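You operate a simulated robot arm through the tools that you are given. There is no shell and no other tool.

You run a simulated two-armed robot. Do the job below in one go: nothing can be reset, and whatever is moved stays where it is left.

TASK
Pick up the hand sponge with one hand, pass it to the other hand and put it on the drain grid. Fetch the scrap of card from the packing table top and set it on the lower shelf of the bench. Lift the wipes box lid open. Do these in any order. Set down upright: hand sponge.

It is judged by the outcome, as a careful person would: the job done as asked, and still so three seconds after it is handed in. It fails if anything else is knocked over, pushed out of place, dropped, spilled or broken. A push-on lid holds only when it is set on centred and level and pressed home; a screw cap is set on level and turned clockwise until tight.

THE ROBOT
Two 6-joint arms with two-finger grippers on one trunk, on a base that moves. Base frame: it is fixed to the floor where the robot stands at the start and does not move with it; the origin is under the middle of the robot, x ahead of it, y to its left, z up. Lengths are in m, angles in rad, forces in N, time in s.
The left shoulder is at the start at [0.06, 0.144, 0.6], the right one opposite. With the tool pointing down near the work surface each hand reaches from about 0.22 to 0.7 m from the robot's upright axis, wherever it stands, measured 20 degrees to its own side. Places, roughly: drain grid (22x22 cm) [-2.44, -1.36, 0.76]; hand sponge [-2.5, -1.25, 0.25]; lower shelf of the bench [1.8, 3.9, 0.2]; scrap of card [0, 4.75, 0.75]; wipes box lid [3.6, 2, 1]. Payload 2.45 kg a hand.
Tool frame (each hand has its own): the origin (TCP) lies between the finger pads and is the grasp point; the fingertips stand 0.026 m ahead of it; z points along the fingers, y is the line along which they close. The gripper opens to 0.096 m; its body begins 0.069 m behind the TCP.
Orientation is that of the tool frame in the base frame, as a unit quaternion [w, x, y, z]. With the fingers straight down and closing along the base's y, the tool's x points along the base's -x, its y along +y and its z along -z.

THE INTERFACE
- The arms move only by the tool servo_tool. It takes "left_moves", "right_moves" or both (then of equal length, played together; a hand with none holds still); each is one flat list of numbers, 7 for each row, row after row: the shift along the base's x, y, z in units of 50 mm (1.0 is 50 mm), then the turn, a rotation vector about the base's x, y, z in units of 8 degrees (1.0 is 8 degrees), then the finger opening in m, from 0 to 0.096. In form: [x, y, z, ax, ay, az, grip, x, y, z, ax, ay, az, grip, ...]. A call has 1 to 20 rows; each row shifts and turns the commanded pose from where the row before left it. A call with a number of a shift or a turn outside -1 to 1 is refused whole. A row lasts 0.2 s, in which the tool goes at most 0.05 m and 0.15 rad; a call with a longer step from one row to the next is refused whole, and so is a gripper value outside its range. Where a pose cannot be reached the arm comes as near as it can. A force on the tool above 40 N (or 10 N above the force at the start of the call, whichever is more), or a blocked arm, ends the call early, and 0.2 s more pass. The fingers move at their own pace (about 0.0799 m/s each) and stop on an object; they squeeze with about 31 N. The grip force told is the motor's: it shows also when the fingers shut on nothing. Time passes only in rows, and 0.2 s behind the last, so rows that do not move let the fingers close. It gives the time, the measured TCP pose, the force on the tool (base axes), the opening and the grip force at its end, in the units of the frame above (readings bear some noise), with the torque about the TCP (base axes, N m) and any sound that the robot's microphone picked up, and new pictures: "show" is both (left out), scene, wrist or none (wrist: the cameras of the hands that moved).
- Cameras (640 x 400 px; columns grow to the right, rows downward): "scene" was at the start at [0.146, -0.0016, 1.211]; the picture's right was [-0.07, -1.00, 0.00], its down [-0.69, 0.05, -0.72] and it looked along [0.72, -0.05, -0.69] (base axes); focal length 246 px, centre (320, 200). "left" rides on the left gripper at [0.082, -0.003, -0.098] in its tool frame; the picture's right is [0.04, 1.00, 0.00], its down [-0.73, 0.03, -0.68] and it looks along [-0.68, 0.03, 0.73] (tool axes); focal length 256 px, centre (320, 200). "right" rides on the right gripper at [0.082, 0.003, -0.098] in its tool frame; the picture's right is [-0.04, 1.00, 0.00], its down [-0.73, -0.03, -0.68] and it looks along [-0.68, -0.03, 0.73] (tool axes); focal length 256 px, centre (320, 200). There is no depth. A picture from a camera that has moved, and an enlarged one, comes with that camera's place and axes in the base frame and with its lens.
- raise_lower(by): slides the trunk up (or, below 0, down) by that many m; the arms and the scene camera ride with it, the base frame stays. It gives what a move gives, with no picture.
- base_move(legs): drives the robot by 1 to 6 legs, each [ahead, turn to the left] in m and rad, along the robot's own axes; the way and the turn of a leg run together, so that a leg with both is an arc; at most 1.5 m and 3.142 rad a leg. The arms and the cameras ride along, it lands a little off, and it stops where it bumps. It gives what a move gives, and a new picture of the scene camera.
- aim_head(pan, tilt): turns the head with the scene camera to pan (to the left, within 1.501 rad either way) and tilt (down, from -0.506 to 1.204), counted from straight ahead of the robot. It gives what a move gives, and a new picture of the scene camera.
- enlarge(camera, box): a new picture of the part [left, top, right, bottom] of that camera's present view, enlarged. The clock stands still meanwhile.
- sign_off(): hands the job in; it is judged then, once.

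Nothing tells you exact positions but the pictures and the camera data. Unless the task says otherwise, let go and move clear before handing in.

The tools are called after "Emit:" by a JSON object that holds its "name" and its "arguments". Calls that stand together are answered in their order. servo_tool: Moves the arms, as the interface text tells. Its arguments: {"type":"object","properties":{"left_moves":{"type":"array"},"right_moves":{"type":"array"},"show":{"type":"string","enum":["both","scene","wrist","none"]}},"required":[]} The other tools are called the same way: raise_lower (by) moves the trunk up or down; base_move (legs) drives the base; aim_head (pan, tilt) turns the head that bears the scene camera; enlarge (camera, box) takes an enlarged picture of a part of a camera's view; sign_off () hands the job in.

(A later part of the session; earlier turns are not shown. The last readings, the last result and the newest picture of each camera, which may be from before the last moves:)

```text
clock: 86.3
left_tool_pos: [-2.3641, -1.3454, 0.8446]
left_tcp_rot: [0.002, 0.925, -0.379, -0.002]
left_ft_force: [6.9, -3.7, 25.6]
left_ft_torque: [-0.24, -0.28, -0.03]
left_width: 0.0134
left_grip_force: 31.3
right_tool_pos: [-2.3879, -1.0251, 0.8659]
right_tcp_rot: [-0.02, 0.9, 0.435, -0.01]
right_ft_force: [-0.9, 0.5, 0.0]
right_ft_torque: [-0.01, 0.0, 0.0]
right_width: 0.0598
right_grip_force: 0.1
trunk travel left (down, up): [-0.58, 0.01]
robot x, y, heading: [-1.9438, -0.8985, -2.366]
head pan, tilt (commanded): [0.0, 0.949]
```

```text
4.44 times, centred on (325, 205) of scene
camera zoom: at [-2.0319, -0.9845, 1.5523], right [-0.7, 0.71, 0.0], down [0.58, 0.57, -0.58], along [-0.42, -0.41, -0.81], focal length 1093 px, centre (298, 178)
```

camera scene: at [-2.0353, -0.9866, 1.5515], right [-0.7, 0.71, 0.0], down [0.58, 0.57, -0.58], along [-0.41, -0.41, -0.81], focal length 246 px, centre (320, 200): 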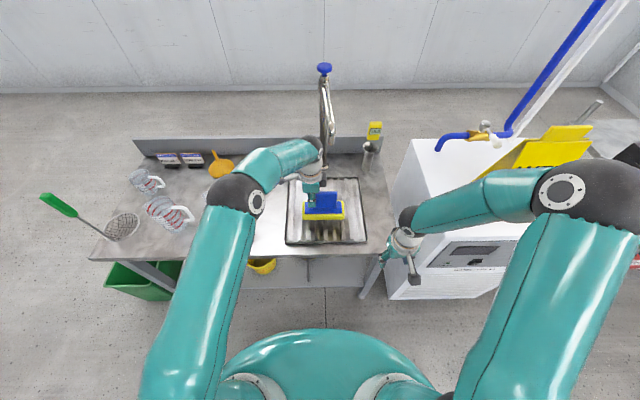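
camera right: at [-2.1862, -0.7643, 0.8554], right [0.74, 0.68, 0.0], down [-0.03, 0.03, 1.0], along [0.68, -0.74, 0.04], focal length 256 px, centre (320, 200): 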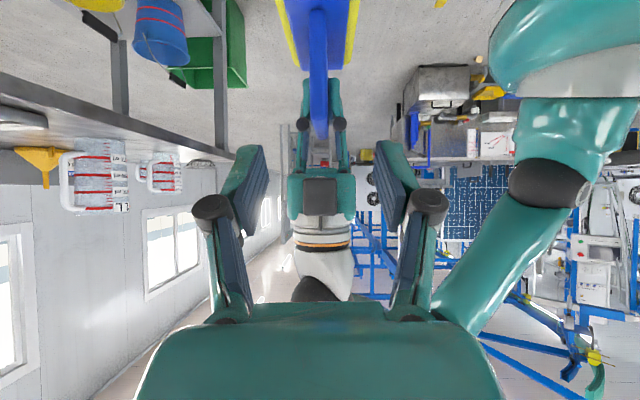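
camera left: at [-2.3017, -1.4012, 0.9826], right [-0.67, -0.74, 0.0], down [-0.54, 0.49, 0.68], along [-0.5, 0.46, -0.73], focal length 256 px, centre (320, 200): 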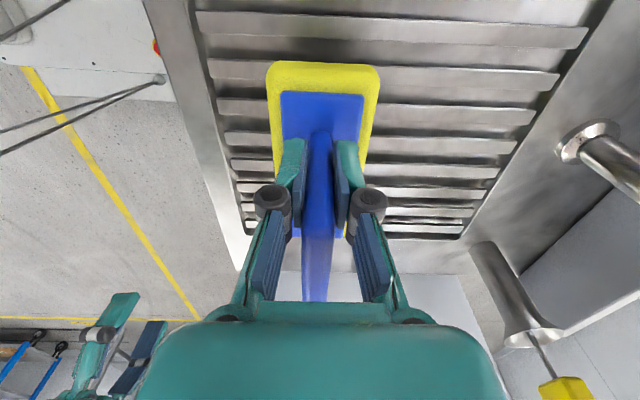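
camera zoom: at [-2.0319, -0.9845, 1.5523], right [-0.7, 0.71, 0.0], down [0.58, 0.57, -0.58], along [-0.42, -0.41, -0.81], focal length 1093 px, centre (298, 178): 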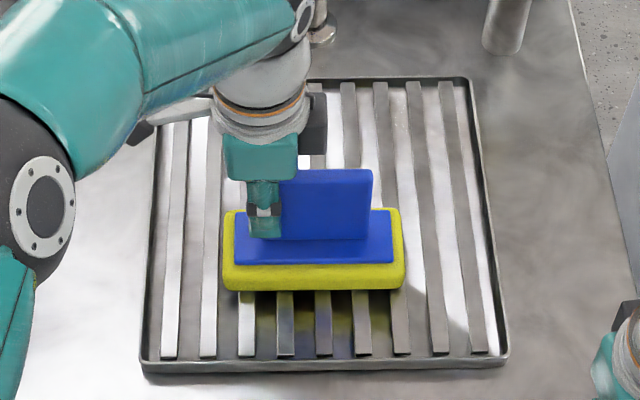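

Contact: the force rose to about 26 N, so the sponge sits on the slats. I'll ease the pressure off and open the left hand.

Emit:
{"name": "servo_tool", "arguments": {"left_moves": [0, 0, 0.05, 0, 0, 0, 0], "show": "none"}}

Emit:
{"name": "servo_tool", "arguments": {"left_moves": [0, 0, 0, 0, 0, 0, 0.03, 0, 0, 0, 0, 0, 0, 0.05, 0, 0, 0, 0, 0, 0, 0.05], "show": "wrist"}}

Emit:
{"name": "enlarge", "arguments": {"camera": "scene", "box": [270, 160, 380, 250]}}

```text
clock: 86.8
left_tool_pos: [-2.3633, -1.3444, 0.845]
left_tcp_rot: [0.001, 0.925, -0.379, -0.002]
left_ft_force: [2.0, -7.9, 22.7]
left_ft_torque: [-0.42, -0.26, -0.01]
left_width: 0.0134
left_grip_force: 31.3
right_tool_pos: [-2.3871, -1.0261, 0.8639]
right_tcp_rot: [-0.02, 0.9, 0.435, -0.007]
right_ft_force: [0.0, 0.0, 0.0]
right_ft_torque: [-0.01, -0.01, 0.02]
right_width: 0.0599
right_grip_force: 0.1
trunk travel left (down, up): [-0.58, 0.01]
robot x, y, heading: [-1.9404, -0.8986, -2.37]
head pan, tilt (commanded): [0.0, 0.949]
```

```text
clock: 87.5
left_tool_pos: [-2.363, -1.3437, 0.8424]
left_tcp_rot: [-0.002, 0.925, -0.38, 0.0]
left_ft_force: [-0.6, 0.5, -0.5]
left_ft_torque: [-0.01, 0.0, -0.01]
left_width: 0.05
left_grip_force: 0.1
right_tool_pos: [-2.3896, -1.0261, 0.8644]
right_tcp_rot: [-0.019, 0.9, 0.435, -0.007]
right_ft_force: [0.2, -0.4, 1.1]
right_ft_torque: [-0.01, 0.03, 0.0]
right_width: 0.06
right_grip_force: 0.1
trunk travel left (down, up): [-0.58, 0.01]
robot x, y, heading: [-1.9465, -0.8963, -2.371]
head pan, tilt (commanded): [0.0, 0.949]
camera left: at [-2.3028, -1.3986, 0.9411], right [-0.67, -0.74, 0.0], down [-0.54, 0.49, 0.68], along [-0.5, 0.46, -0.73], focal length 256 px, centre (320, 200)
```

left: 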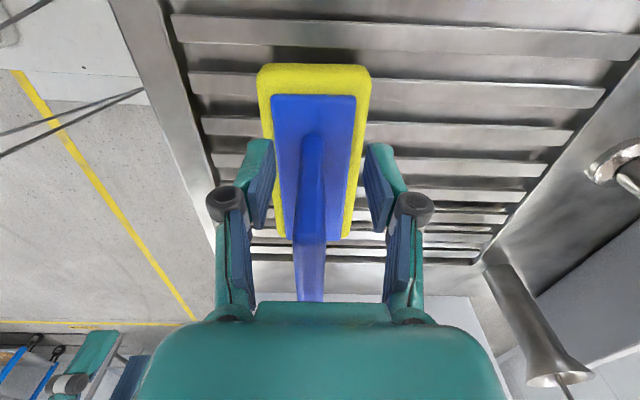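

```text
4.44 times, centred on (325, 205) of scene
camera zoom: at [-2.0347, -0.9864, 1.5514], right [-0.7, 0.71, 0.0], down [0.58, 0.57, -0.58], along [-0.42, -0.41, -0.81], focal length 1093 px, centre (298, 178)
```

zoom: 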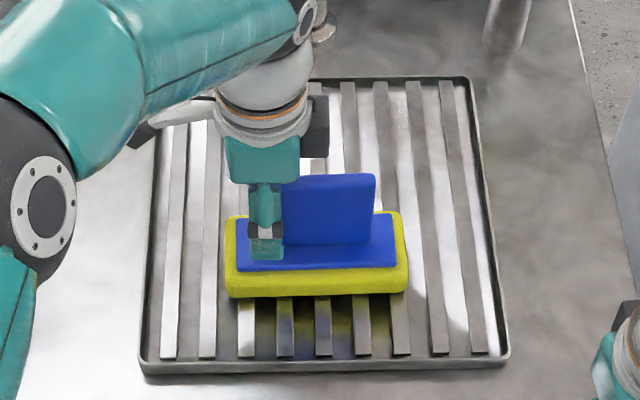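

The sponge stands upright on the grid. Lifting the left hand straight up clear of the fin.

Emit:
{"name": "servo_tool", "arguments": {"left_moves": [0, 0, 0.5, 0, 0, 0, 0.05, 0, 0, 0.7, 0, 0, 0, 0.05, 0, 0, 0.8, 0, 0, 0, 0.05, 0, 0, 0.8, 0, 0, 0, 0.05], "show": "both"}}

Emit:
{"name": "enlarge", "arguments": {"camera": "scene", "box": [270, 160, 380, 250]}}

```text
clock: 88.5
left_tool_pos: [-2.3622, -1.3481, 0.9846]
left_tcp_rot: [-0.001, 0.925, -0.381, 0.0]
left_ft_force: [-0.2, -0.8, -0.6]
left_ft_torque: [0.03, 0.03, -0.02]
left_width: 0.0502
left_grip_force: 0.0
right_tool_pos: [-2.3901, -1.0256, 0.8628]
right_tcp_rot: [-0.019, 0.9, 0.435, -0.008]
right_ft_force: [-0.4, -1.1, 0.2]
right_ft_torque: [0.01, 0.02, -0.03]
right_width: 0.06
right_grip_force: 0.0
trunk travel left (down, up): [-0.58, 0.01]
robot x, y, heading: [-1.9411, -0.8971, -2.365]
head pan, tilt (commanded): [0.0, 0.949]
camera scene: at [-2.0343, -0.9861, 1.5515], right [-0.7, 0.71, 0.0], down [0.58, 0.57, -0.58], along [-0.42, -0.41, -0.81], focal length 246 px, centre (320, 200)
camera left: at [-2.3004, -1.4027, 1.0839], right [-0.67, -0.74, 0.0], down [-0.54, 0.49, 0.68], along [-0.5, 0.46, -0.73], focal length 256 px, centre (320, 200)
```

scene: 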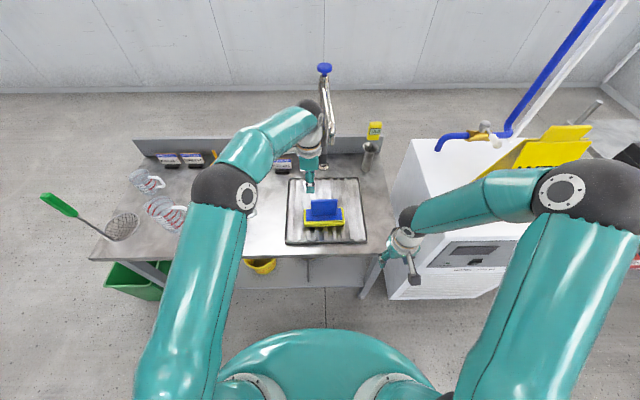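
left: 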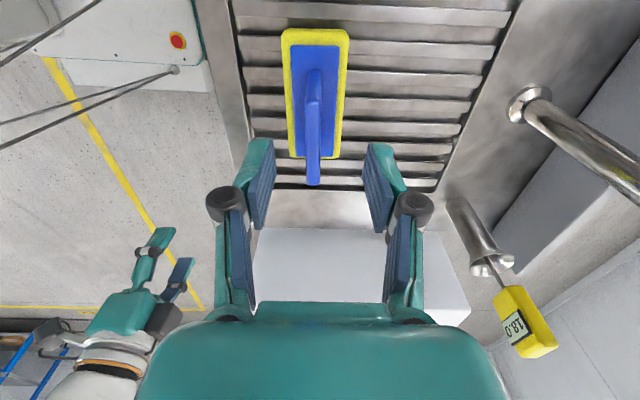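

```text
4.44 times, centred on (325, 205) of scene
camera zoom: at [-2.0343, -0.9861, 1.5515], right [-0.7, 0.71, 0.0], down [0.58, 0.57, -0.58], along [-0.42, -0.41, -0.81], focal length 1093 px, centre (298, 178)
```

zoom: 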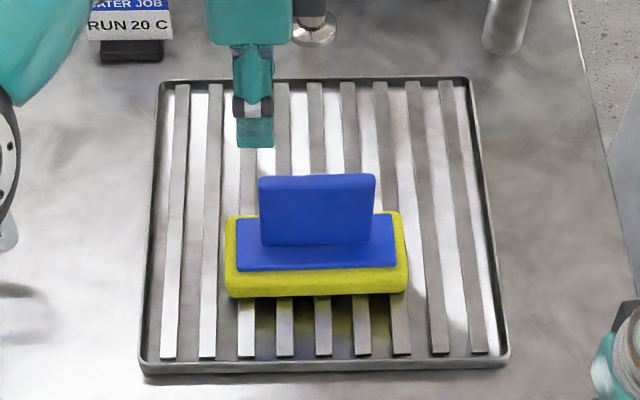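

The sponge is standing on the grid and released. I'll back away from the sink, then tuck the left arm in for driving.

Emit:
{"name": "base_move", "arguments": {"legs": [[-0.4, 0]]}}

Emit:
{"name": "servo_tool", "arguments": {"left_moves": [0.1, 0.4, -0.6, 0, 0, 0.9375, 0.05, 0.1, 0.4, -0.6, 0, 0, 0.9375, 0.05, 0.1, 0.4, -0.6, 0, 0, 0.9375, 0.05, 0.1, 0.4, -0.6, 0, 0, 0.9375, 0.05, 0.3, 0.1, -0.6, 0, 0, 0.9375, 0.05, 0.3, 0.1, -0.6, 0, 0, 0.9375, 0.05, 0.3, 0.1, 0, 0, 0, 0.9375, 0.05, 0, 0, 0, 0, 0, 0.9375, 0.05, 0, 0, 0, 0, 0, 0.9375, 0.05, 0, 0, 0, 0, 0, 0.9375, 0.05, 0, 0, 0, 0, 0, 0.9375, 0.05, 0, 0, 0, 0, 0, 0.9375, 0.05], "show": "scene"}}

```text
clock: 91.1
left_tool_pos: [-2.0697, -1.073, 0.9851]
left_tcp_rot: [-0.001, 0.929, -0.371, 0.0]
left_ft_force: [-0.8, 0.1, -0.4]
left_ft_torque: [-0.06, 0.02, -0.01]
left_width: 0.0501
left_grip_force: 0.0
right_tool_pos: [-2.1026, -0.7524, 0.8633]
right_tcp_rot: [-0.019, 0.895, 0.445, -0.009]
right_ft_force: [0.5, -0.9, 0.4]
right_ft_torque: [0.01, 0.01, 0.0]
right_width: 0.06
right_grip_force: 0.1
trunk travel left (down, up): [-0.58, 0.01]
robot x, y, heading: [-1.6607, -0.6134, -2.344]
head pan, tilt (commanded): [0.0, 0.949]
camera scene: at [-1.7492, -0.7043, 1.5516], right [-0.71, 0.7, 0.0], down [0.57, 0.58, -0.58], along [-0.41, -0.42, -0.81], focal length 246 px, centre (320, 200)
```

scene: 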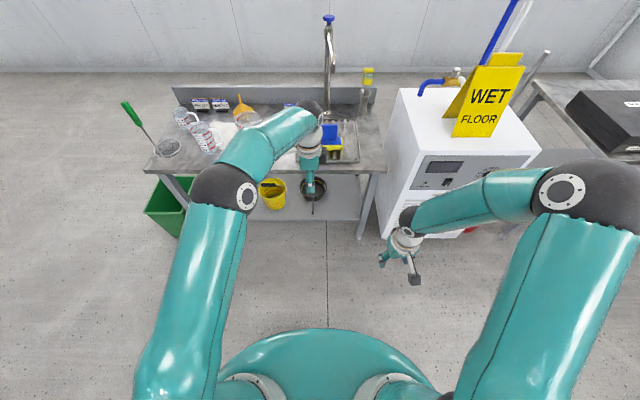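

```text
clock: 93.7
left_tool_pos: [-2.006, -0.9782, 0.8048]
left_tcp_rot: [-0.001, 0.919, 0.395, 0.0]
left_ft_force: [0.4, -0.5, -0.3]
left_ft_torque: [0.02, -0.04, -0.01]
left_width: 0.0499
left_grip_force: 0.0
right_tool_pos: [-2.1034, -0.7518, 0.863]
right_tcp_rot: [-0.021, 0.896, 0.444, -0.009]
right_ft_force: [0.1, -2.0, 0.5]
right_ft_torque: [-0.02, -0.04, 0.01]
right_width: 0.0598
right_grip_force: 0.0
trunk travel left (down, up): [-0.58, 0.01]
robot x, y, heading: [-1.6594, -0.612, -2.344]
head pan, tilt (commanded): [0.0, 0.949]
camera scene: at [-1.7501, -0.7054, 1.5515], right [-0.71, 0.7, 0.0], down [0.57, 0.58, -0.58], along [-0.41, -0.42, -0.81], focal length 246 px, centre (320, 200)
```

scene: 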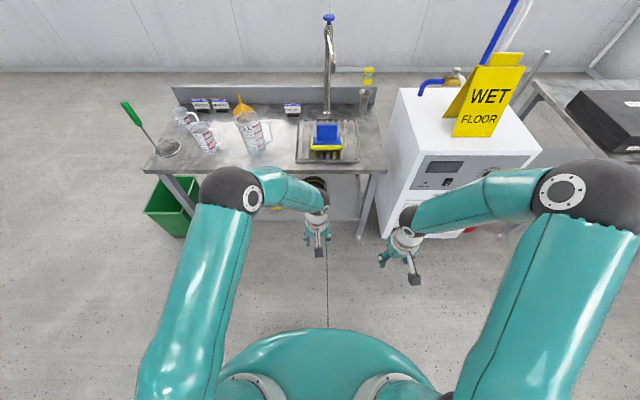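

The sponge stands by itself on the grid. I'll move the left hand to its own side, then turn right toward the west aisle to go round the cart.

Emit:
{"name": "servo_tool", "arguments": {"left_moves": [0.757, -0.18, -0.1, 0, 0, 0, 0.05, 0.757, -0.18, -0.1, 0, 0, 0, 0.05, 0.757, -0.18, -0.1, 0, 0, 0, 0.05, 0.757, -0.18, -0.1, 0, 0, 0, 0.05, 0.757, -0.18, -0.1, 0, 0, 0, 0.05, 0.757, -0.18, -0.1, 0, 0, 0, 0.05], "show": "none"}}

Emit:
{"name": "raise_lower", "arguments": {"by": -0.2}}

Emit:
{"name": "base_move", "arguments": {"legs": [[0, -0.6], [0, -0.6], [0, -0.55]]}}

Emit:
{"name": "aim_head", "arguments": {"pan": 0.0, "tilt": 0.3}}

```text
clock: 95.1
left_tool_pos: [-1.7738, -1.0315, 0.776]
left_tcp_rot: [0.0, 0.919, 0.395, -0.001]
left_ft_force: [-0.3, 0.4, 0.7]
left_ft_torque: [-0.01, 0.0, 0.03]
left_width: 0.05
left_grip_force: 0.1
right_tool_pos: [-2.1025, -0.7522, 0.8641]
right_tcp_rot: [-0.02, 0.896, 0.444, -0.009]
right_ft_force: [0.0, -1.0, -0.5]
right_ft_torque: [-0.01, 0.02, -0.02]
right_width: 0.0601
right_grip_force: 0.1
trunk travel left (down, up): [-0.58, 0.01]
robot x, y, heading: [-1.6597, -0.6124, -2.343]
head pan, tilt (commanded): [0.0, 0.949]
```

```text
clock: 97.2
left_tool_pos: [-1.7755, -1.0321, 0.5749]
left_tcp_rot: [0.0, 0.919, 0.394, -0.001]
left_ft_force: [0.2, 0.3, -0.1]
left_ft_torque: [-0.02, 0.01, -0.01]
left_width: 0.05
left_grip_force: 0.0
right_tool_pos: [-2.1026, -0.7529, 0.665]
right_tcp_rot: [-0.019, 0.896, 0.444, -0.008]
right_ft_force: [-0.1, 0.6, 0.0]
right_ft_torque: [0.0, 0.0, 0.01]
right_width: 0.06
right_grip_force: 0.1
trunk travel left (down, up): [-0.38, 0.21]
robot x, y, heading: [-1.6616, -0.6108, -2.345]
head pan, tilt (commanded): [0.0, 0.949]
```

```text
clock: 100.6
left_tool_pos: [-2.0647, -0.7732, 0.5761]
left_tcp_rot: [-0.001, 0.998, -0.059, -0.001]
left_ft_force: [-0.8, -1.0, -0.2]
left_ft_torque: [0.05, -0.04, -0.01]
left_width: 0.0499
left_grip_force: 0.0
right_tool_pos: [-2.0372, -0.3433, 0.6636]
right_tcp_rot: [-0.022, 1.0, -0.004, 0.002]
right_ft_force: [-0.3, -0.1, -0.9]
right_ft_torque: [0.01, 0.03, 0.02]
right_width: 0.06
right_grip_force: 0.1
trunk travel left (down, up): [-0.38, 0.21]
robot x, y, heading: [-1.6633, -0.6568, 2.988]
head pan, tilt (commanded): [0.0, 0.949]
stopped in leg 2: the robot was blocked; the commanded pose is now the measured one
camera scene: at [-1.7928, -0.6319, 1.3515], right [0.15, 0.99, 0.0], down [0.8, -0.12, -0.58], along [-0.57, 0.09, -0.81], focal length 246 px, centre (320, 200)
```

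scene: 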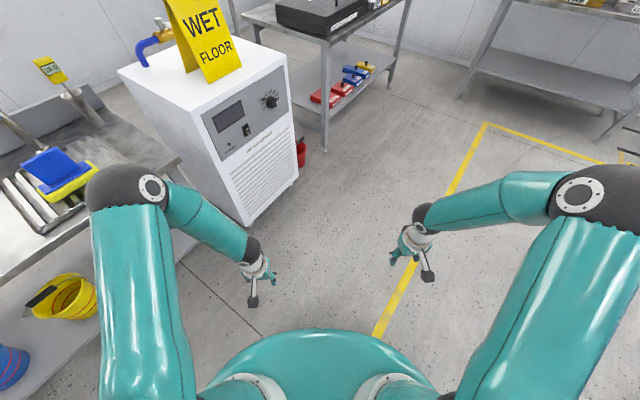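

```text
clock: 101.7
left_tool_pos: [-2.0647, -0.773, 0.5756]
left_tcp_rot: [-0.001, 0.998, -0.058, -0.001]
left_ft_force: [-0.5, -0.2, -0.9]
left_ft_torque: [0.01, 0.03, -0.02]
left_width: 0.0502
left_grip_force: 0.0
right_tool_pos: [-2.0374, -0.3436, 0.6643]
right_tcp_rot: [-0.021, 1.0, -0.003, 0.002]
right_ft_force: [-0.1, -0.3, -0.3]
right_ft_torque: [0.02, 0.01, -0.02]
right_width: 0.0598
right_grip_force: 0.1
trunk travel left (down, up): [-0.38, 0.21]
robot x, y, heading: [-1.6654, -0.6542, 2.988]
head pan, tilt (commanded): [0.0, 0.3]
camera scene: at [-1.8132, -0.6276, 1.4073], right [0.15, 0.99, 0.0], down [0.29, -0.04, -0.95], along [-0.94, 0.14, -0.3], focal length 246 px, centre (320, 200)
```

scene: 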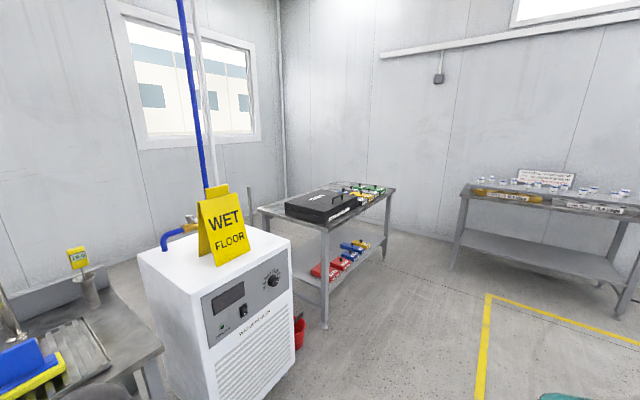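

Turns stall after roughly 0.9 rad per call, so I'll turn in smaller pieces. The west aisle between the cart and the far table is clear; heading there.

Emit:
{"name": "base_move", "arguments": {"legs": [[0, -0.42]]}}

Emit:
{"name": "base_move", "arguments": {"legs": [[0, -0.42]]}}

```text
clock: 103.4
left_tool_pos: [-2.0822, -0.5968, 0.5761]
left_tcp_rot: [-0.001, 0.964, -0.264, -0.001]
left_ft_force: [1.1, -0.1, 0.3]
left_ft_torque: [-0.04, -0.01, 0.02]
left_width: 0.0499
left_grip_force: 0.1
right_tool_pos: [-1.8832, -0.2167, 0.6649]
right_tcp_rot: [-0.021, 0.977, -0.211, 0.006]
right_ft_force: [-0.1, 0.4, 0.0]
right_ft_torque: [0.0, 0.01, -0.01]
right_width: 0.0599
right_grip_force: 0.1
trunk travel left (down, up): [-0.38, 0.21]
robot x, y, heading: [-1.6753, -0.6684, 2.571]
head pan, tilt (commanded): [0.0, 0.3]
camera scene: at [-1.8042, -0.5815, 1.4073], right [0.54, 0.84, 0.0], down [0.25, -0.16, -0.95], along [-0.81, 0.51, -0.3], focal length 246 px, centre (320, 200)
```

scene: 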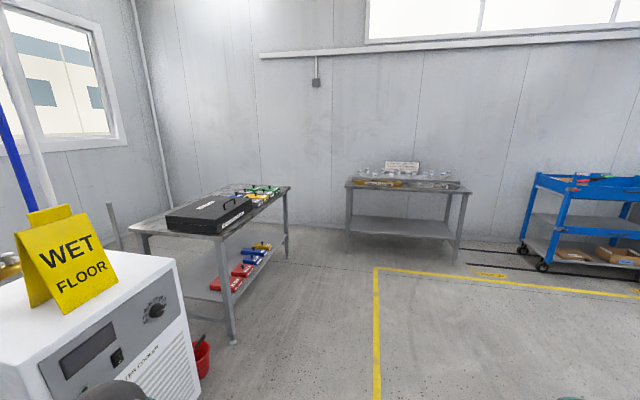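

```text
clock: 105.2
left_tool_pos: [-2.0186, -0.4419, 0.5763]
left_tcp_rot: [0.0, 0.889, -0.458, -0.001]
left_ft_force: [0.0, 0.2, -0.2]
left_ft_torque: [0.03, 0.02, 0.04]
left_width: 0.05
left_grip_force: 0.1
right_tool_pos: [-1.6819, -0.173, 0.664]
right_tcp_rot: [-0.019, 0.913, -0.408, 0.01]
right_ft_force: [-0.5, 0.2, -0.1]
right_ft_torque: [-0.01, 0.05, -0.04]
right_width: 0.0598
right_grip_force: 0.0
trunk travel left (down, up): [-0.38, 0.21]
robot x, y, heading: [-1.6912, -0.6787, 2.164]
head pan, tilt (commanded): [0.0, 0.3]
camera scene: at [-1.7739, -0.5492, 1.4073], right [0.83, 0.56, 0.0], down [0.17, -0.25, -0.95], along [-0.53, 0.79, -0.3], focal length 246 px, centre (320, 200)
```

scene: 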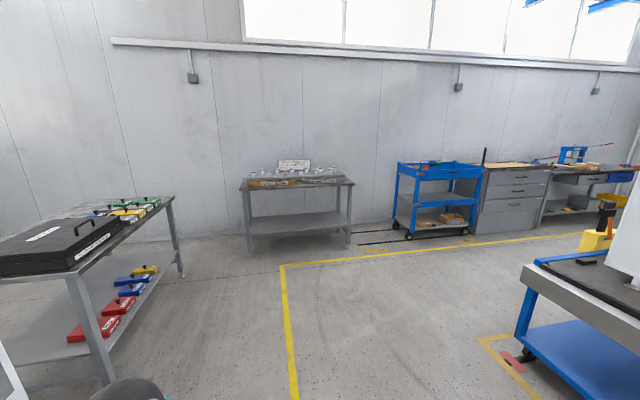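

I can see the west-wall furniture: a tray table, a blue trolley, a drawer cabinet and the packing bench beyond. I'll drive up the aisle between those and the cart.

Emit:
{"name": "base_move", "arguments": {"legs": [[0, -0.1], [1.1, 0], [0.9, 0]]}}

Emit:
{"name": "base_move", "arguments": {"legs": [[0, -0.45]]}}

Emit:
{"name": "base_move", "arguments": {"legs": [[0, -0.45]]}}

Emit:
{"name": "base_move", "arguments": {"legs": [[0, -0.38]]}}

```text
clock: 115.8
left_tool_pos: [-2.934, 1.316, 0.5759]
left_tcp_rot: [-0.001, 0.871, -0.491, 0.0]
left_ft_force: [0.6, 1.1, -0.5]
left_ft_torque: [0.0, 0.02, -0.01]
left_width: 0.0499
left_grip_force: 0.0
right_tool_pos: [-2.5789, 1.5568, 0.6649]
right_tcp_rot: [-0.019, 0.897, -0.441, 0.012]
right_ft_force: [0.5, -0.6, 0.4]
right_ft_torque: [-0.04, 0.02, -0.01]
right_width: 0.06
right_grip_force: 0.1
trunk travel left (down, up): [-0.38, 0.21]
robot x, y, heading: [-2.6243, 1.0504, 2.087]
head pan, tilt (commanded): [0.0, 0.3]
camera scene: at [-2.7019, 1.1893, 1.4073], right [0.87, 0.49, 0.0], down [0.15, -0.26, -0.95], along [-0.47, 0.83, -0.3], focal length 246 px, centre (320, 200)
```

scene: 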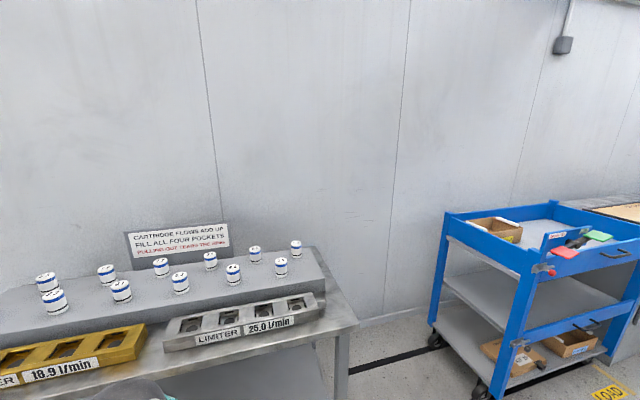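

```text
clock: 117.7
left_tool_pos: [-2.7826, 1.4251, 0.5772]
left_tcp_rot: [-0.001, 0.734, -0.679, 0.001]
left_ft_force: [0.5, -0.1, -0.2]
left_ft_torque: [0.02, -0.01, -0.02]
left_width: 0.0499
left_grip_force: 0.2
right_tool_pos: [-2.3568, 1.4791, 0.6649]
right_tcp_rot: [-0.016, 0.77, -0.637, 0.014]
right_ft_force: [-0.2, 0.8, 1.2]
right_ft_torque: [-0.02, 0.0, -0.03]
right_width: 0.0598
right_grip_force: 0.1
trunk travel left (down, up): [-0.38, 0.21]
robot x, y, heading: [-2.6469, 1.0485, 1.615]
head pan, tilt (commanded): [0.0, 0.3]
camera scene: at [-2.6533, 1.2076, 1.4073], right [1.0, 0.05, 0.0], down [0.01, -0.3, -0.95], along [-0.04, 0.95, -0.3], focal length 246 px, centre (320, 200)
```

scene: 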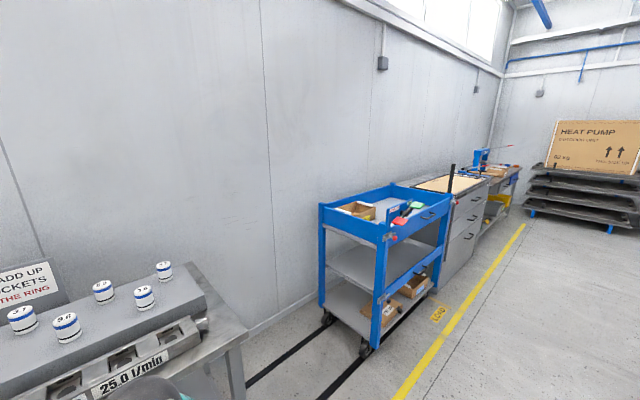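

```text
clock: 119.5
left_tool_pos: [-2.6067, 1.4474, 0.5772]
left_tcp_rot: [0.001, -0.565, 0.825, 0.0]
left_ft_force: [0.7, 0.1, -0.7]
left_ft_torque: [-0.03, -0.03, 0.02]
left_width: 0.05
left_grip_force: 0.0
right_tool_pos: [-2.1968, 1.3139, 0.6665]
right_tcp_rot: [0.011, -0.611, 0.791, -0.018]
right_ft_force: [-0.2, 0.1, 0.0]
right_ft_torque: [0.0, -0.03, 0.0]
right_width: 0.0602
right_grip_force: 0.0
trunk travel left (down, up): [-0.38, 0.21]
robot x, y, heading: [-2.6672, 1.0567, 1.169]
head pan, tilt (commanded): [0.0, 0.3]
camera scene: at [-2.6034, 1.2065, 1.4073], right [0.92, -0.39, 0.0], down [-0.12, -0.27, -0.95], along [0.37, 0.88, -0.3], focal length 246 px, centre (320, 200)
```

scene: 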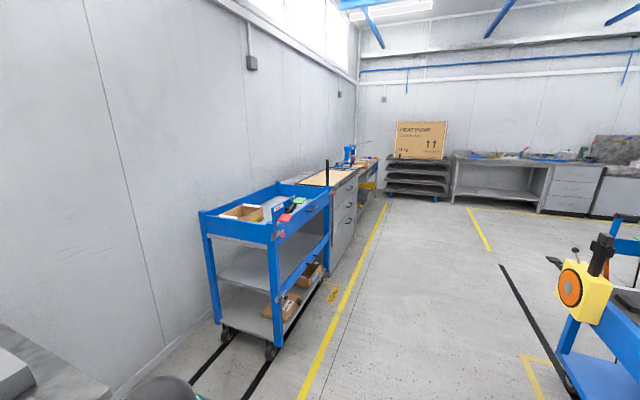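

```text
clock: 121.1
left_tool_pos: [-2.4727, 1.4015, 0.5774]
left_tcp_rot: [0.002, -0.406, 0.914, 0.0]
left_ft_force: [-0.2, -0.2, 0.1]
left_ft_torque: [-0.02, -0.01, 0.04]
left_width: 0.0501
left_grip_force: 0.1
right_tool_pos: [-2.138, 1.1308, 0.6665]
right_tcp_rot: [0.008, -0.457, 0.889, -0.02]
right_ft_force: [-0.1, 0.0, -0.7]
right_ft_torque: [0.01, -0.05, 0.0]
right_width: 0.0602
right_grip_force: 0.1
trunk travel left (down, up): [-0.38, 0.21]
robot x, y, heading: [-2.6791, 1.0748, 0.808]
head pan, tilt (commanded): [0.0, 0.3]
camera scene: at [-2.5679, 1.1871, 1.4073], right [0.72, -0.69, 0.0], down [-0.21, -0.21, -0.95], along [0.66, 0.69, -0.3], focal length 246 px, centre (320, 200)
```

scene: 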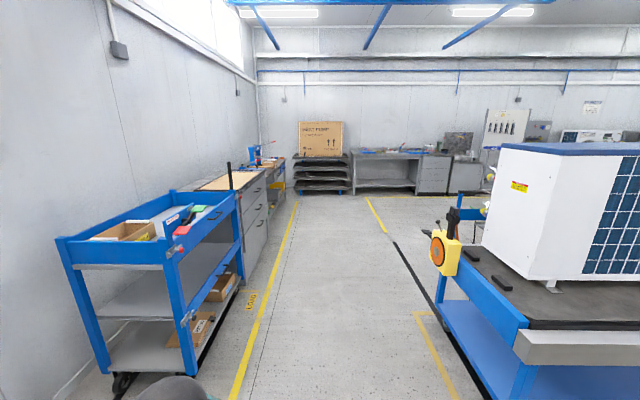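

The aisle ahead is clear, with the packing bench at its far left end and the bench with the lower shelf against the far wall. Driving forward.

Emit:
{"name": "base_move", "arguments": {"legs": [[1.4, 0], [1.3, 0]]}}

Emit:
{"name": "aim_head", "arguments": {"pan": 0.5, "tilt": 0.4}}

```text
clock: 134.4
left_tool_pos: [-0.5466, 3.2788, 0.5781]
left_tcp_rot: [0.001, -0.383, 0.924, -0.001]
left_ft_force: [0.4, 0.0, 0.2]
left_ft_torque: [0.03, 0.02, 0.03]
left_width: 0.0502
left_grip_force: 0.0
right_tool_pos: [-0.2253, 2.9919, 0.6675]
right_tcp_rot: [0.008, -0.433, 0.901, -0.019]
right_ft_force: [0.4, -1.2, -0.3]
right_ft_torque: [-0.04, -0.01, -0.01]
right_width: 0.0599
right_grip_force: 0.1
trunk travel left (down, up): [-0.38, 0.21]
robot x, y, heading: [-0.7671, 2.9587, 0.757]
head pan, tilt (commanded): [0.0, 0.3]
camera scene: at [-0.6532, 3.0701, 1.4073], right [0.69, -0.73, 0.0], down [-0.22, -0.2, -0.95], along [0.7, 0.65, -0.3], focal length 246 px, centre (320, 200)
```

scene: 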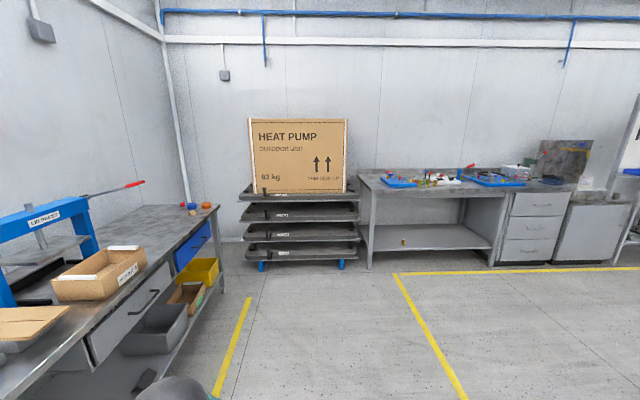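

```text
clock: 135.3
left_tool_pos: [-0.5478, 3.2792, 0.5788]
left_tcp_rot: [0.001, -0.382, 0.924, -0.001]
left_ft_force: [0.2, -1.0, -0.2]
left_ft_torque: [-0.01, 0.02, -0.02]
left_width: 0.0499
left_grip_force: 0.1
right_tool_pos: [-0.2258, 2.99, 0.6673]
right_tcp_rot: [0.008, -0.433, 0.901, -0.02]
right_ft_force: [0.4, 0.1, 0.5]
right_ft_torque: [0.05, 0.01, 0.01]
right_width: 0.0598
right_grip_force: 0.0
trunk travel left (down, up): [-0.38, 0.21]
robot x, y, heading: [-0.7706, 2.9632, 0.754]
head pan, tilt (commanded): [0.499, 0.4]
camera scene: at [-0.6924, 3.0939, 1.3981], right [0.95, -0.31, 0.0], down [-0.12, -0.37, -0.92], along [0.29, 0.88, -0.39], focal length 246 px, centre (320, 200)
```

scene: 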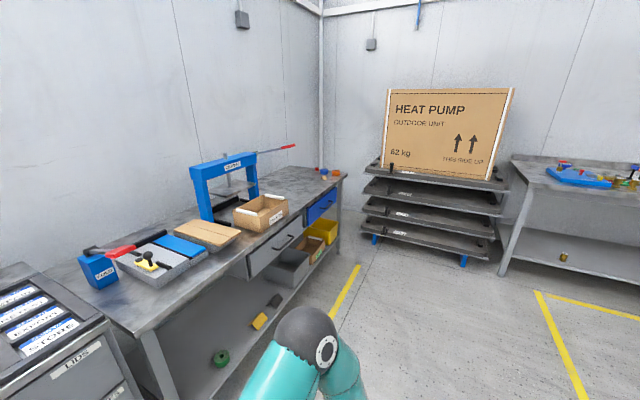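

The left bench (with the press and the box) must be the packing table; the card should be near its far right corner. Zooming in.

Emit:
{"name": "enlarge", "arguments": {"camera": "scene", "box": [230, 130, 370, 220]}}

Emit:
{"name": "enlarge", "arguments": {"camera": "scene", "box": [60, 170, 300, 320]}}

```text
4.44 times, centred on (300, 175) of scene
camera zoom: at [-0.6924, 3.0939, 1.3981], right [0.95, -0.31, 0.0], down [-0.12, -0.37, -0.92], along [0.29, 0.88, -0.39], focal length 1093 px, centre (409, 311)
```

zoom: 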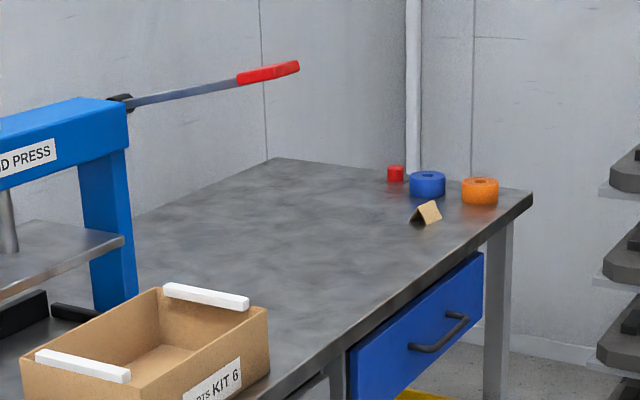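

```text
2.67 times, centred on (180, 245) of scene
camera zoom: at [-0.6924, 3.0939, 1.3981], right [0.95, -0.31, 0.0], down [-0.12, -0.37, -0.92], along [0.29, 0.88, -0.39], focal length 656 px, centre (693, 80)
```

zoom: 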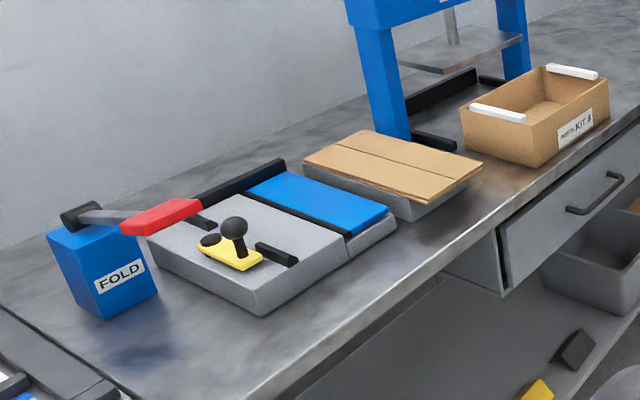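

The card is a small bent piece standing like a tent near the right end of the packing table, beside the tape rolls. I'll drive up alongside and turn to face the table.

Emit:
{"name": "base_move", "arguments": {"legs": [[0, 0.1], [1.4, 0]]}}

Emit:
{"name": "base_move", "arguments": {"legs": [[0, 0.5]]}}

Emit:
{"name": "base_move", "arguments": {"legs": [[0, 0.5]]}}

Emit:
{"name": "base_move", "arguments": {"legs": [[0, 0.45]]}}

Emit:
{"name": "aim_head", "arguments": {"pan": -0.2, "tilt": 0.7}}

```text
clock: 142.9
left_tool_pos: [0.3537, 4.3322, 0.5788]
left_tcp_rot: [0.0, -0.417, 0.909, 0.0]
left_ft_force: [0.7, 0.1, 0.8]
left_ft_torque: [0.0, -0.01, 0.0]
left_width: 0.0503
left_grip_force: 0.0
right_tool_pos: [0.6948, 4.0671, 0.6668]
right_tcp_rot: [0.008, -0.467, 0.884, -0.019]
right_ft_force: [0.8, -0.6, 0.3]
right_ft_torque: [0.0, 0.02, -0.03]
right_width: 0.0598
right_grip_force: 0.1
trunk travel left (down, up): [-0.38, 0.21]
robot x, y, heading: [0.1567, 4.0015, 0.832]
head pan, tilt (commanded): [0.499, 0.4]
camera scene: at [0.2209, 4.1372, 1.3981], right [0.97, -0.24, 0.0], down [-0.09, -0.38, -0.92], along [0.22, 0.89, -0.39], focal length 246 px, centre (320, 200)
```

scene: 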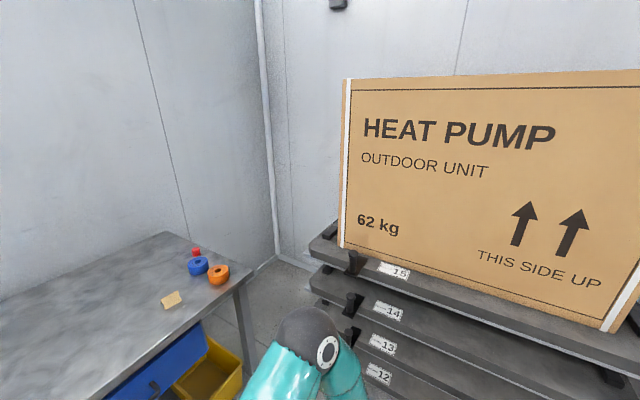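

```text
clock: 144.9
left_tool_pos: [0.1751, 4.3841, 0.5795]
left_tcp_rot: [0.001, -0.624, 0.782, 0.0]
left_ft_force: [0.0, -0.2, 0.1]
left_ft_torque: [0.03, 0.0, 0.01]
left_width: 0.0501
left_grip_force: 0.0
right_tool_pos: [0.5986, 4.3116, 0.6685]
right_tcp_rot: [0.013, -0.666, 0.746, -0.017]
right_ft_force: [-0.5, -0.3, 0.2]
right_ft_torque: [-0.02, 0.02, 0.02]
right_width: 0.0598
right_grip_force: 0.1
trunk travel left (down, up): [-0.38, 0.21]
robot x, y, heading: [0.1749, 3.9929, 1.319]
head pan, tilt (commanded): [0.499, 0.4]
camera scene: at [0.1708, 4.1438, 1.3981], right [0.97, 0.24, 0.0], down [0.09, -0.38, -0.92], along [-0.23, 0.89, -0.39], focal length 246 px, centre (320, 200)
```

scene: 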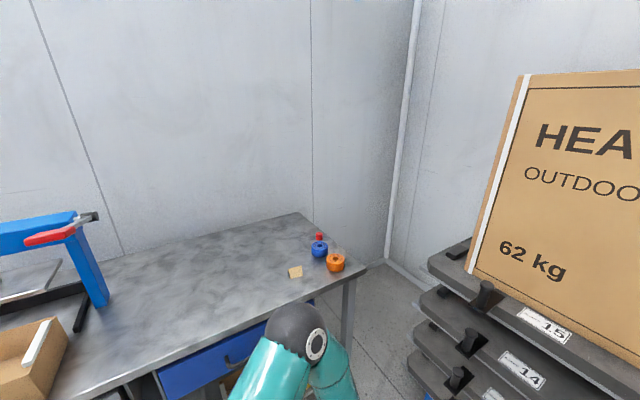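

```text
clock: 146.8
left_tool_pos: [-0.0124, 4.3379, 0.5787]
left_tcp_rot: [-0.001, 0.796, -0.605, 0.0]
left_ft_force: [0.4, -0.2, -0.2]
left_ft_torque: [0.02, -0.02, -0.02]
left_width: 0.0503
left_grip_force: 0.1
right_tool_pos: [0.3953, 4.4753, 0.6681]
right_tcp_rot: [-0.017, 0.828, -0.56, 0.013]
right_ft_force: [0.1, 0.0, 0.1]
right_ft_torque: [-0.03, 0.02, 0.06]
right_width: 0.0598
right_grip_force: 0.2
trunk travel left (down, up): [-0.38, 0.21]
robot x, y, heading: [0.1891, 4.0001, 1.812]
head pan, tilt (commanded): [0.499, 0.4]
camera scene: at [0.1213, 4.1294, 1.3981], right [0.74, 0.68, 0.0], down [0.26, -0.29, -0.92], along [-0.62, 0.68, -0.39], focal length 246 px, centre (320, 200)
```

scene: 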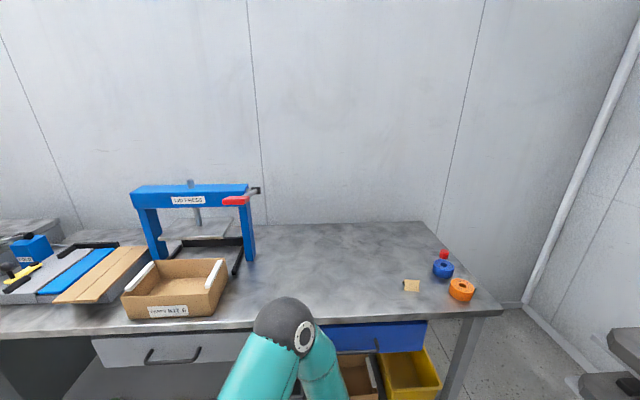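

```text
clock: 148.7
left_tool_pos: [-0.1399, 4.2181, 0.5797]
left_tcp_rot: [-0.001, 0.911, -0.413, 0.001]
left_ft_force: [-0.4, -0.1, 0.2]
left_ft_torque: [-0.01, -0.03, -0.01]
left_width: 0.0501
left_grip_force: 0.0
right_tool_pos: [0.1698, 4.5179, 0.6681]
right_tcp_rot: [-0.019, 0.932, -0.363, 0.01]
right_ft_force: [-0.4, -0.1, -0.8]
right_ft_torque: [0.04, 0.0, -0.02]
right_width: 0.0601
right_grip_force: 0.1
trunk travel left (down, up): [-0.38, 0.21]
robot x, y, heading: [0.211, 4.009, 2.253]
head pan, tilt (commanded): [0.499, 0.4]
camera scene: at [0.0879, 4.0989, 1.3981], right [0.38, 0.93, 0.0], down [0.36, -0.15, -0.92], along [-0.85, 0.35, -0.39], focal length 246 px, centre (320, 200)
```

scene: 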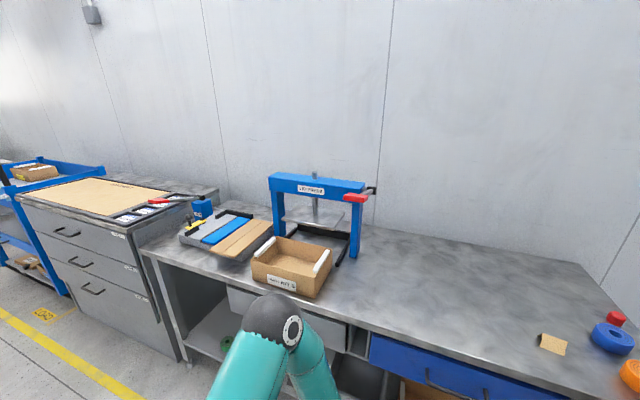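

```text
clock: 149.7
left_tool_pos: [-0.1386, 4.2173, 0.5799]
left_tcp_rot: [-0.001, 0.911, -0.413, -0.001]
left_ft_force: [-0.2, -0.5, -0.4]
left_ft_torque: [0.02, 0.0, -0.01]
left_width: 0.0501
left_grip_force: 0.0
right_tool_pos: [0.169, 4.5174, 0.6695]
right_tcp_rot: [-0.019, 0.931, -0.363, 0.009]
right_ft_force: [-0.2, 0.1, 0.3]
right_ft_torque: [-0.01, -0.04, 0.0]
right_width: 0.0601
right_grip_force: 0.1
trunk travel left (down, up): [-0.38, 0.21]
robot x, y, heading: [0.2109, 4.0109, 2.256]
head pan, tilt (commanded): [-0.201, 0.7]
camera scene: at [0.1345, 4.1386, 1.3713], right [0.89, 0.46, 0.0], down [0.3, -0.57, -0.76], along [-0.36, 0.68, -0.64], focal length 246 px, centre (320, 200)
```

scene: 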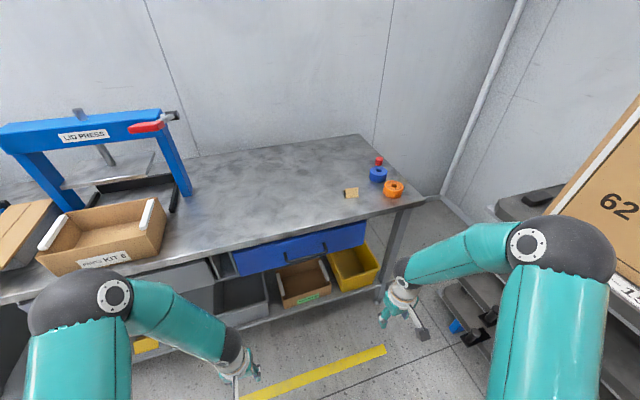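

The card's position works out to about (-0.095, 4.825) with the tabletop at z≈0.79. I'll zoom in on its shape, then raise both hands above the table before moving closer.

Emit:
{"name": "enlarge", "arguments": {"camera": "scene", "box": [320, 150, 420, 215]}}

Emit:
{"name": "servo_tool", "arguments": {"left_moves": [0, 0, 0.9, 0, 0, 0, 0.05, 0, 0, 0.9, 0, 0, 0, 0.05, 0, 0, 0.9, 0, 0, 0, 0.05], "show": "none"}}

Emit:
{"name": "raise_lower", "arguments": {"by": 0.2}}

```text
6.15 times, centred on (370, 182) of scene
camera zoom: at [0.1345, 4.1386, 1.3713], right [0.89, 0.46, 0.0], down [0.3, -0.57, -0.76], along [-0.36, 0.68, -0.64], focal length 1513 px, centre (12, 308)
```

zoom: 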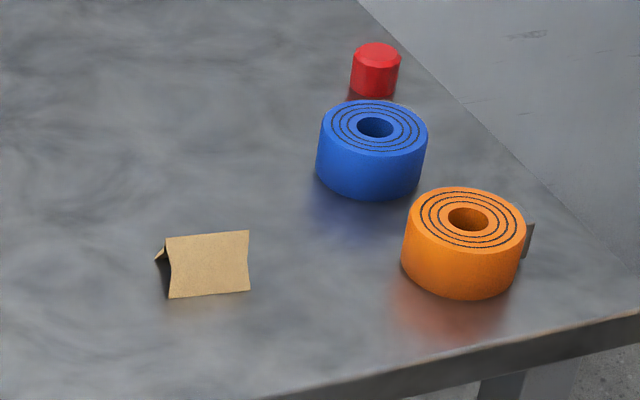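

```text
clock: 150.5
left_tool_pos: [-0.1418, 4.217, 0.716]
left_tcp_rot: [-0.001, 0.91, -0.414, -0.001]
left_ft_force: [0.3, 0.1, -0.8]
left_ft_torque: [-0.04, 0.0, -0.03]
left_width: 0.0502
left_grip_force: 0.0
right_tool_pos: [0.17, 4.5167, 0.669]
right_tcp_rot: [-0.019, 0.932, -0.363, 0.009]
right_ft_force: [-0.7, 0.1, 0.2]
right_ft_torque: [-0.01, -0.01, 0.0]
right_width: 0.0601
right_grip_force: 0.0
trunk travel left (down, up): [-0.38, 0.21]
robot x, y, heading: [0.2102, 4.0156, 2.256]
head pan, tilt (commanded): [-0.201, 0.7]
```

```text
clock: 152.7
left_tool_pos: [-0.1437, 4.2166, 0.9177]
left_tcp_rot: [-0.001, 0.91, -0.414, -0.001]
left_ft_force: [0.5, 0.1, -0.6]
left_ft_torque: [0.01, 0.01, 0.01]
left_width: 0.05
left_grip_force: 0.1
right_tool_pos: [0.1701, 4.5168, 0.8689]
right_tcp_rot: [-0.019, 0.931, -0.363, 0.009]
right_ft_force: [-0.3, 0.3, -0.5]
right_ft_torque: [0.0, -0.02, -0.04]
right_width: 0.0599
right_grip_force: 0.0
trunk travel left (down, up): [-0.58, 0.01]
robot x, y, heading: [0.2076, 4.0162, 2.252]
head pan, tilt (commanded): [-0.201, 0.7]
```

The card is a little tent, its ridge about 5 cm long running left-right relative to me, so I'll pinch it end to end along the ridge. Moving closer and correcting the right hand's yaw and small tilt.

Emit:
{"name": "base_move", "arguments": {"legs": [[0.24, 0]]}}

Emit:
{"name": "servo_tool", "arguments": {"right_moves": [0, 0, 0.6, -0.2, 0.22, 0, 0.085, 0, 0, 0.6, 0, 0, -0.68, 0.085, 0, 0, 0, 0, 0, -0.68, 0.085], "show": "both"}}

```text
clock: 154.5
left_tool_pos: [-0.2968, 4.4073, 0.9165]
left_tcp_rot: [0.0, 0.91, -0.415, 0.0]
left_ft_force: [0.7, 0.0, 0.1]
left_ft_torque: [0.0, -0.02, -0.01]
left_width: 0.05
left_grip_force: 0.1
right_tool_pos: [0.0163, 4.7052, 0.8672]
right_tcp_rot: [-0.019, 0.931, -0.364, 0.011]
right_ft_force: [-0.7, 0.2, -0.3]
right_ft_torque: [-0.02, -0.03, -0.02]
right_width: 0.0603
right_grip_force: 0.0
trunk travel left (down, up): [-0.58, 0.01]
robot x, y, heading: [0.0535, 4.2049, 2.247]
head pan, tilt (commanded): [-0.201, 0.7]
camera scene: at [-0.0198, 4.3288, 1.5711], right [0.89, 0.46, 0.0], down [0.3, -0.57, -0.76], along [-0.35, 0.68, -0.65], focal length 246 px, centre (320, 200)
```

scene: 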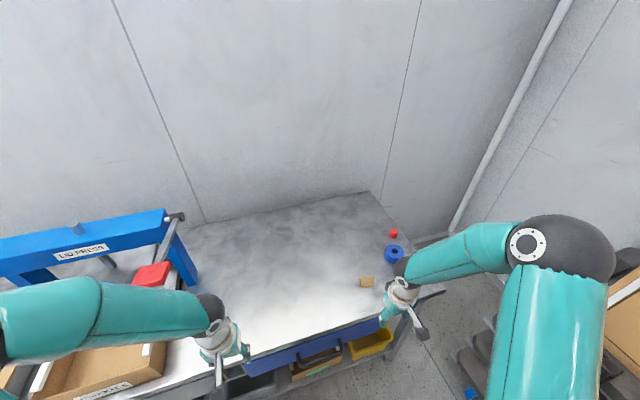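

```text
clock: 155.3
left_tool_pos: [-0.2958, 4.4069, 0.9175]
left_tcp_rot: [-0.001, 0.91, -0.414, -0.001]
left_ft_force: [-0.1, -0.1, 0.6]
left_ft_torque: [-0.02, 0.0, 0.0]
left_width: 0.05
left_grip_force: 0.1
right_tool_pos: [0.0167, 4.7049, 0.9298]
right_tcp_rot: [0.0, 0.892, -0.452, 0.0]
right_ft_force: [-0.1, -0.3, 0.1]
right_ft_torque: [-0.03, 0.03, -0.06]
right_width: 0.085
right_grip_force: 0.1
trunk travel left (down, up): [-0.58, 0.01]
robot x, y, heading: [0.0583, 4.2025, 2.252]
head pan, tilt (commanded): [-0.201, 0.7]
camera scene: at [-0.0187, 4.3277, 1.5712], right [0.89, 0.46, 0.0], down [0.3, -0.57, -0.76], along [-0.35, 0.68, -0.64], focal length 246 px, centre (320, 200)
camera right: at [0.0636, 4.6382, 1.0285], right [-0.83, -0.56, 0.0], down [-0.41, 0.61, 0.68], along [-0.38, 0.56, -0.73], focal length 256 px, centre (320, 200)
```

scene: 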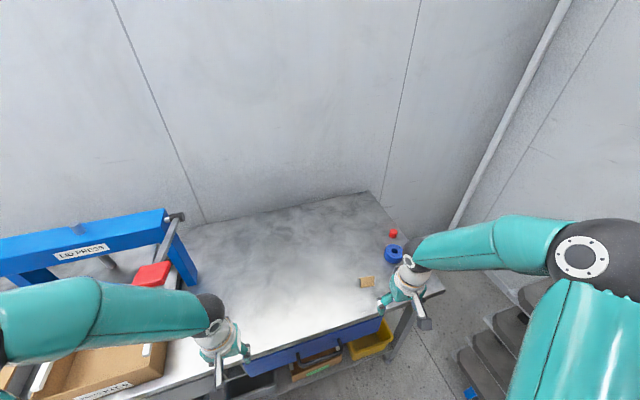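
right: 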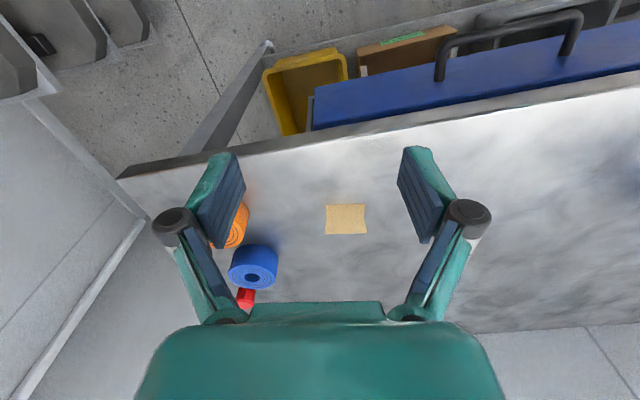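

The card sits between the fingers' line nicely and its ridge is parallel to the closing direction. Moving the right hand above it.

Emit:
{"name": "servo_tool", "arguments": {"right_moves": [-0.748, 0.731, 0, 0, 0, 0, 0.08, -0.748, 0.731, -0.2, 0, 0, 0, 0.08, -0.748, 0.731, -0.4, 0, 0, 0, 0.08], "show": "both"}}

Emit:
{"name": "enlarge", "arguments": {"camera": "right", "box": [180, 60, 460, 260]}}

```text
refused: row 1 steps farther than a row can; nothing moved
```

```text
2.00 times, centred on (320, 160) of right
camera zoom: at [0.0636, 4.6382, 1.0285], right [-0.83, -0.56, 0.0], down [-0.41, 0.61, 0.68], along [-0.38, 0.56, -0.73], focal length 512 px, centre (320, 280)
```

zoom: 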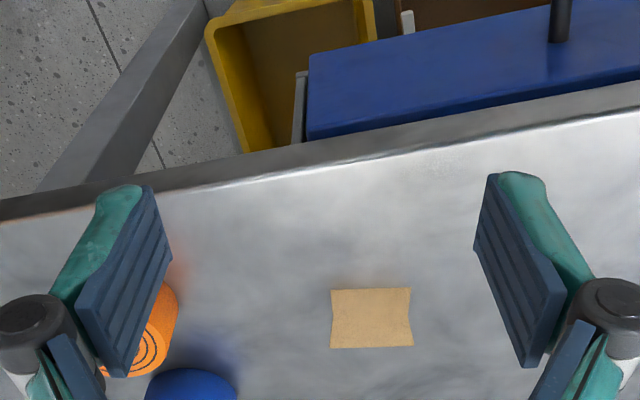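

The step was slightly too long; splitting it into four rows.

Emit:
{"name": "servo_tool", "arguments": {"right_moves": [-0.561, 0.5485, 0, 0, 0, 0, 0.08, -0.561, 0.5485, 0, 0, 0, 0, 0.08, -0.561, 0.5485, -0.2, 0, 0, 0, 0.08, -0.561, 0.5485, -0.3, 0, 0, 0, 0.08], "show": "both"}}

Emit:
{"name": "enlarge", "arguments": {"camera": "right", "box": [180, 60, 460, 260]}}

```text
clock: 156.3
left_tool_pos: [-0.2976, 4.4078, 0.9164]
left_tcp_rot: [-0.001, 0.91, -0.416, 0.0]
left_ft_force: [-0.3, 0.1, -0.7]
left_ft_torque: [-0.01, -0.01, 0.01]
left_width: 0.0502
left_grip_force: 0.1
right_tool_pos: [-0.0957, 4.8169, 0.9053]
right_tcp_rot: [0.0, 0.893, -0.451, 0.0]
right_ft_force: [-0.9, 0.0, 0.1]
right_ft_torque: [-0.02, 0.01, 0.0]
right_width: 0.0798
right_grip_force: 0.1
trunk travel left (down, up): [-0.58, 0.01]
robot x, y, heading: [0.0572, 4.2004, 2.247]
head pan, tilt (commanded): [-0.201, 0.7]
camera scene: at [-0.0195, 4.3287, 1.5711], right [0.89, 0.46, 0.0], down [0.3, -0.57, -0.76], along [-0.35, 0.68, -0.65], focal length 246 px, centre (320, 200)
camera right: at [-0.0489, 4.7507, 1.0035], right [-0.83, -0.56, 0.0], down [-0.41, 0.61, 0.68], along [-0.38, 0.56, -0.73], focal length 256 px, centre (320, 200)
```

scene: 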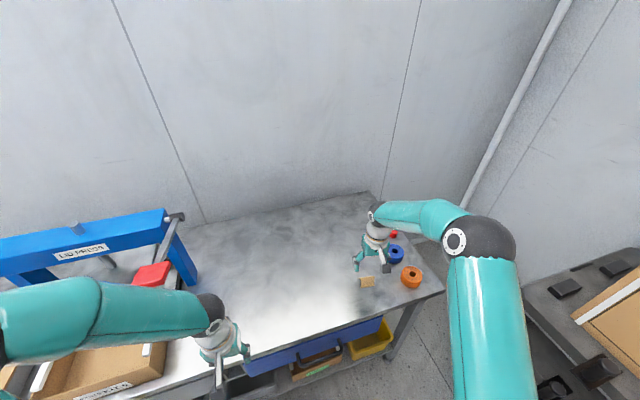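
right: 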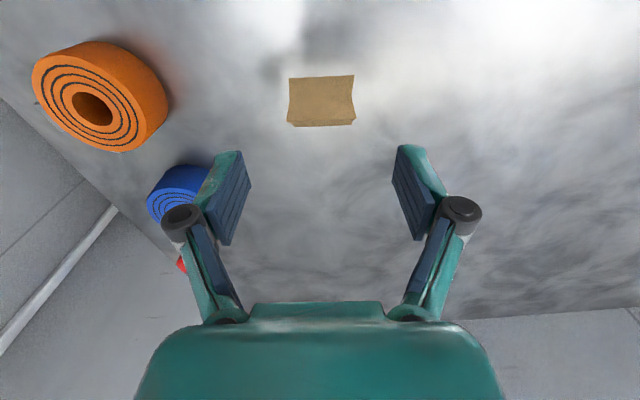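

```text
2.00 times, centred on (320, 160) of right
camera zoom: at [-0.0489, 4.7507, 1.0035], right [-0.83, -0.56, 0.0], down [-0.41, 0.61, 0.68], along [-0.38, 0.56, -0.73], focal length 512 px, centre (320, 280)
```

zoom: 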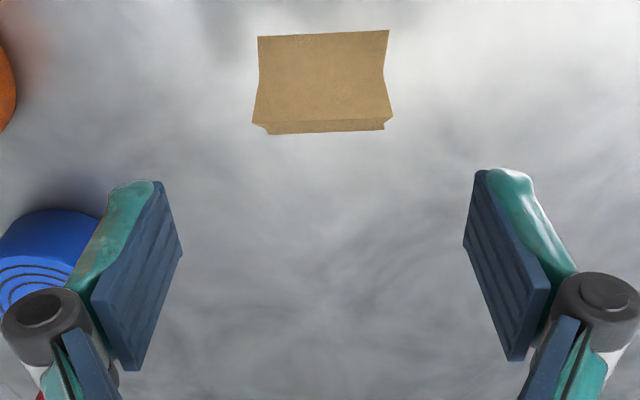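

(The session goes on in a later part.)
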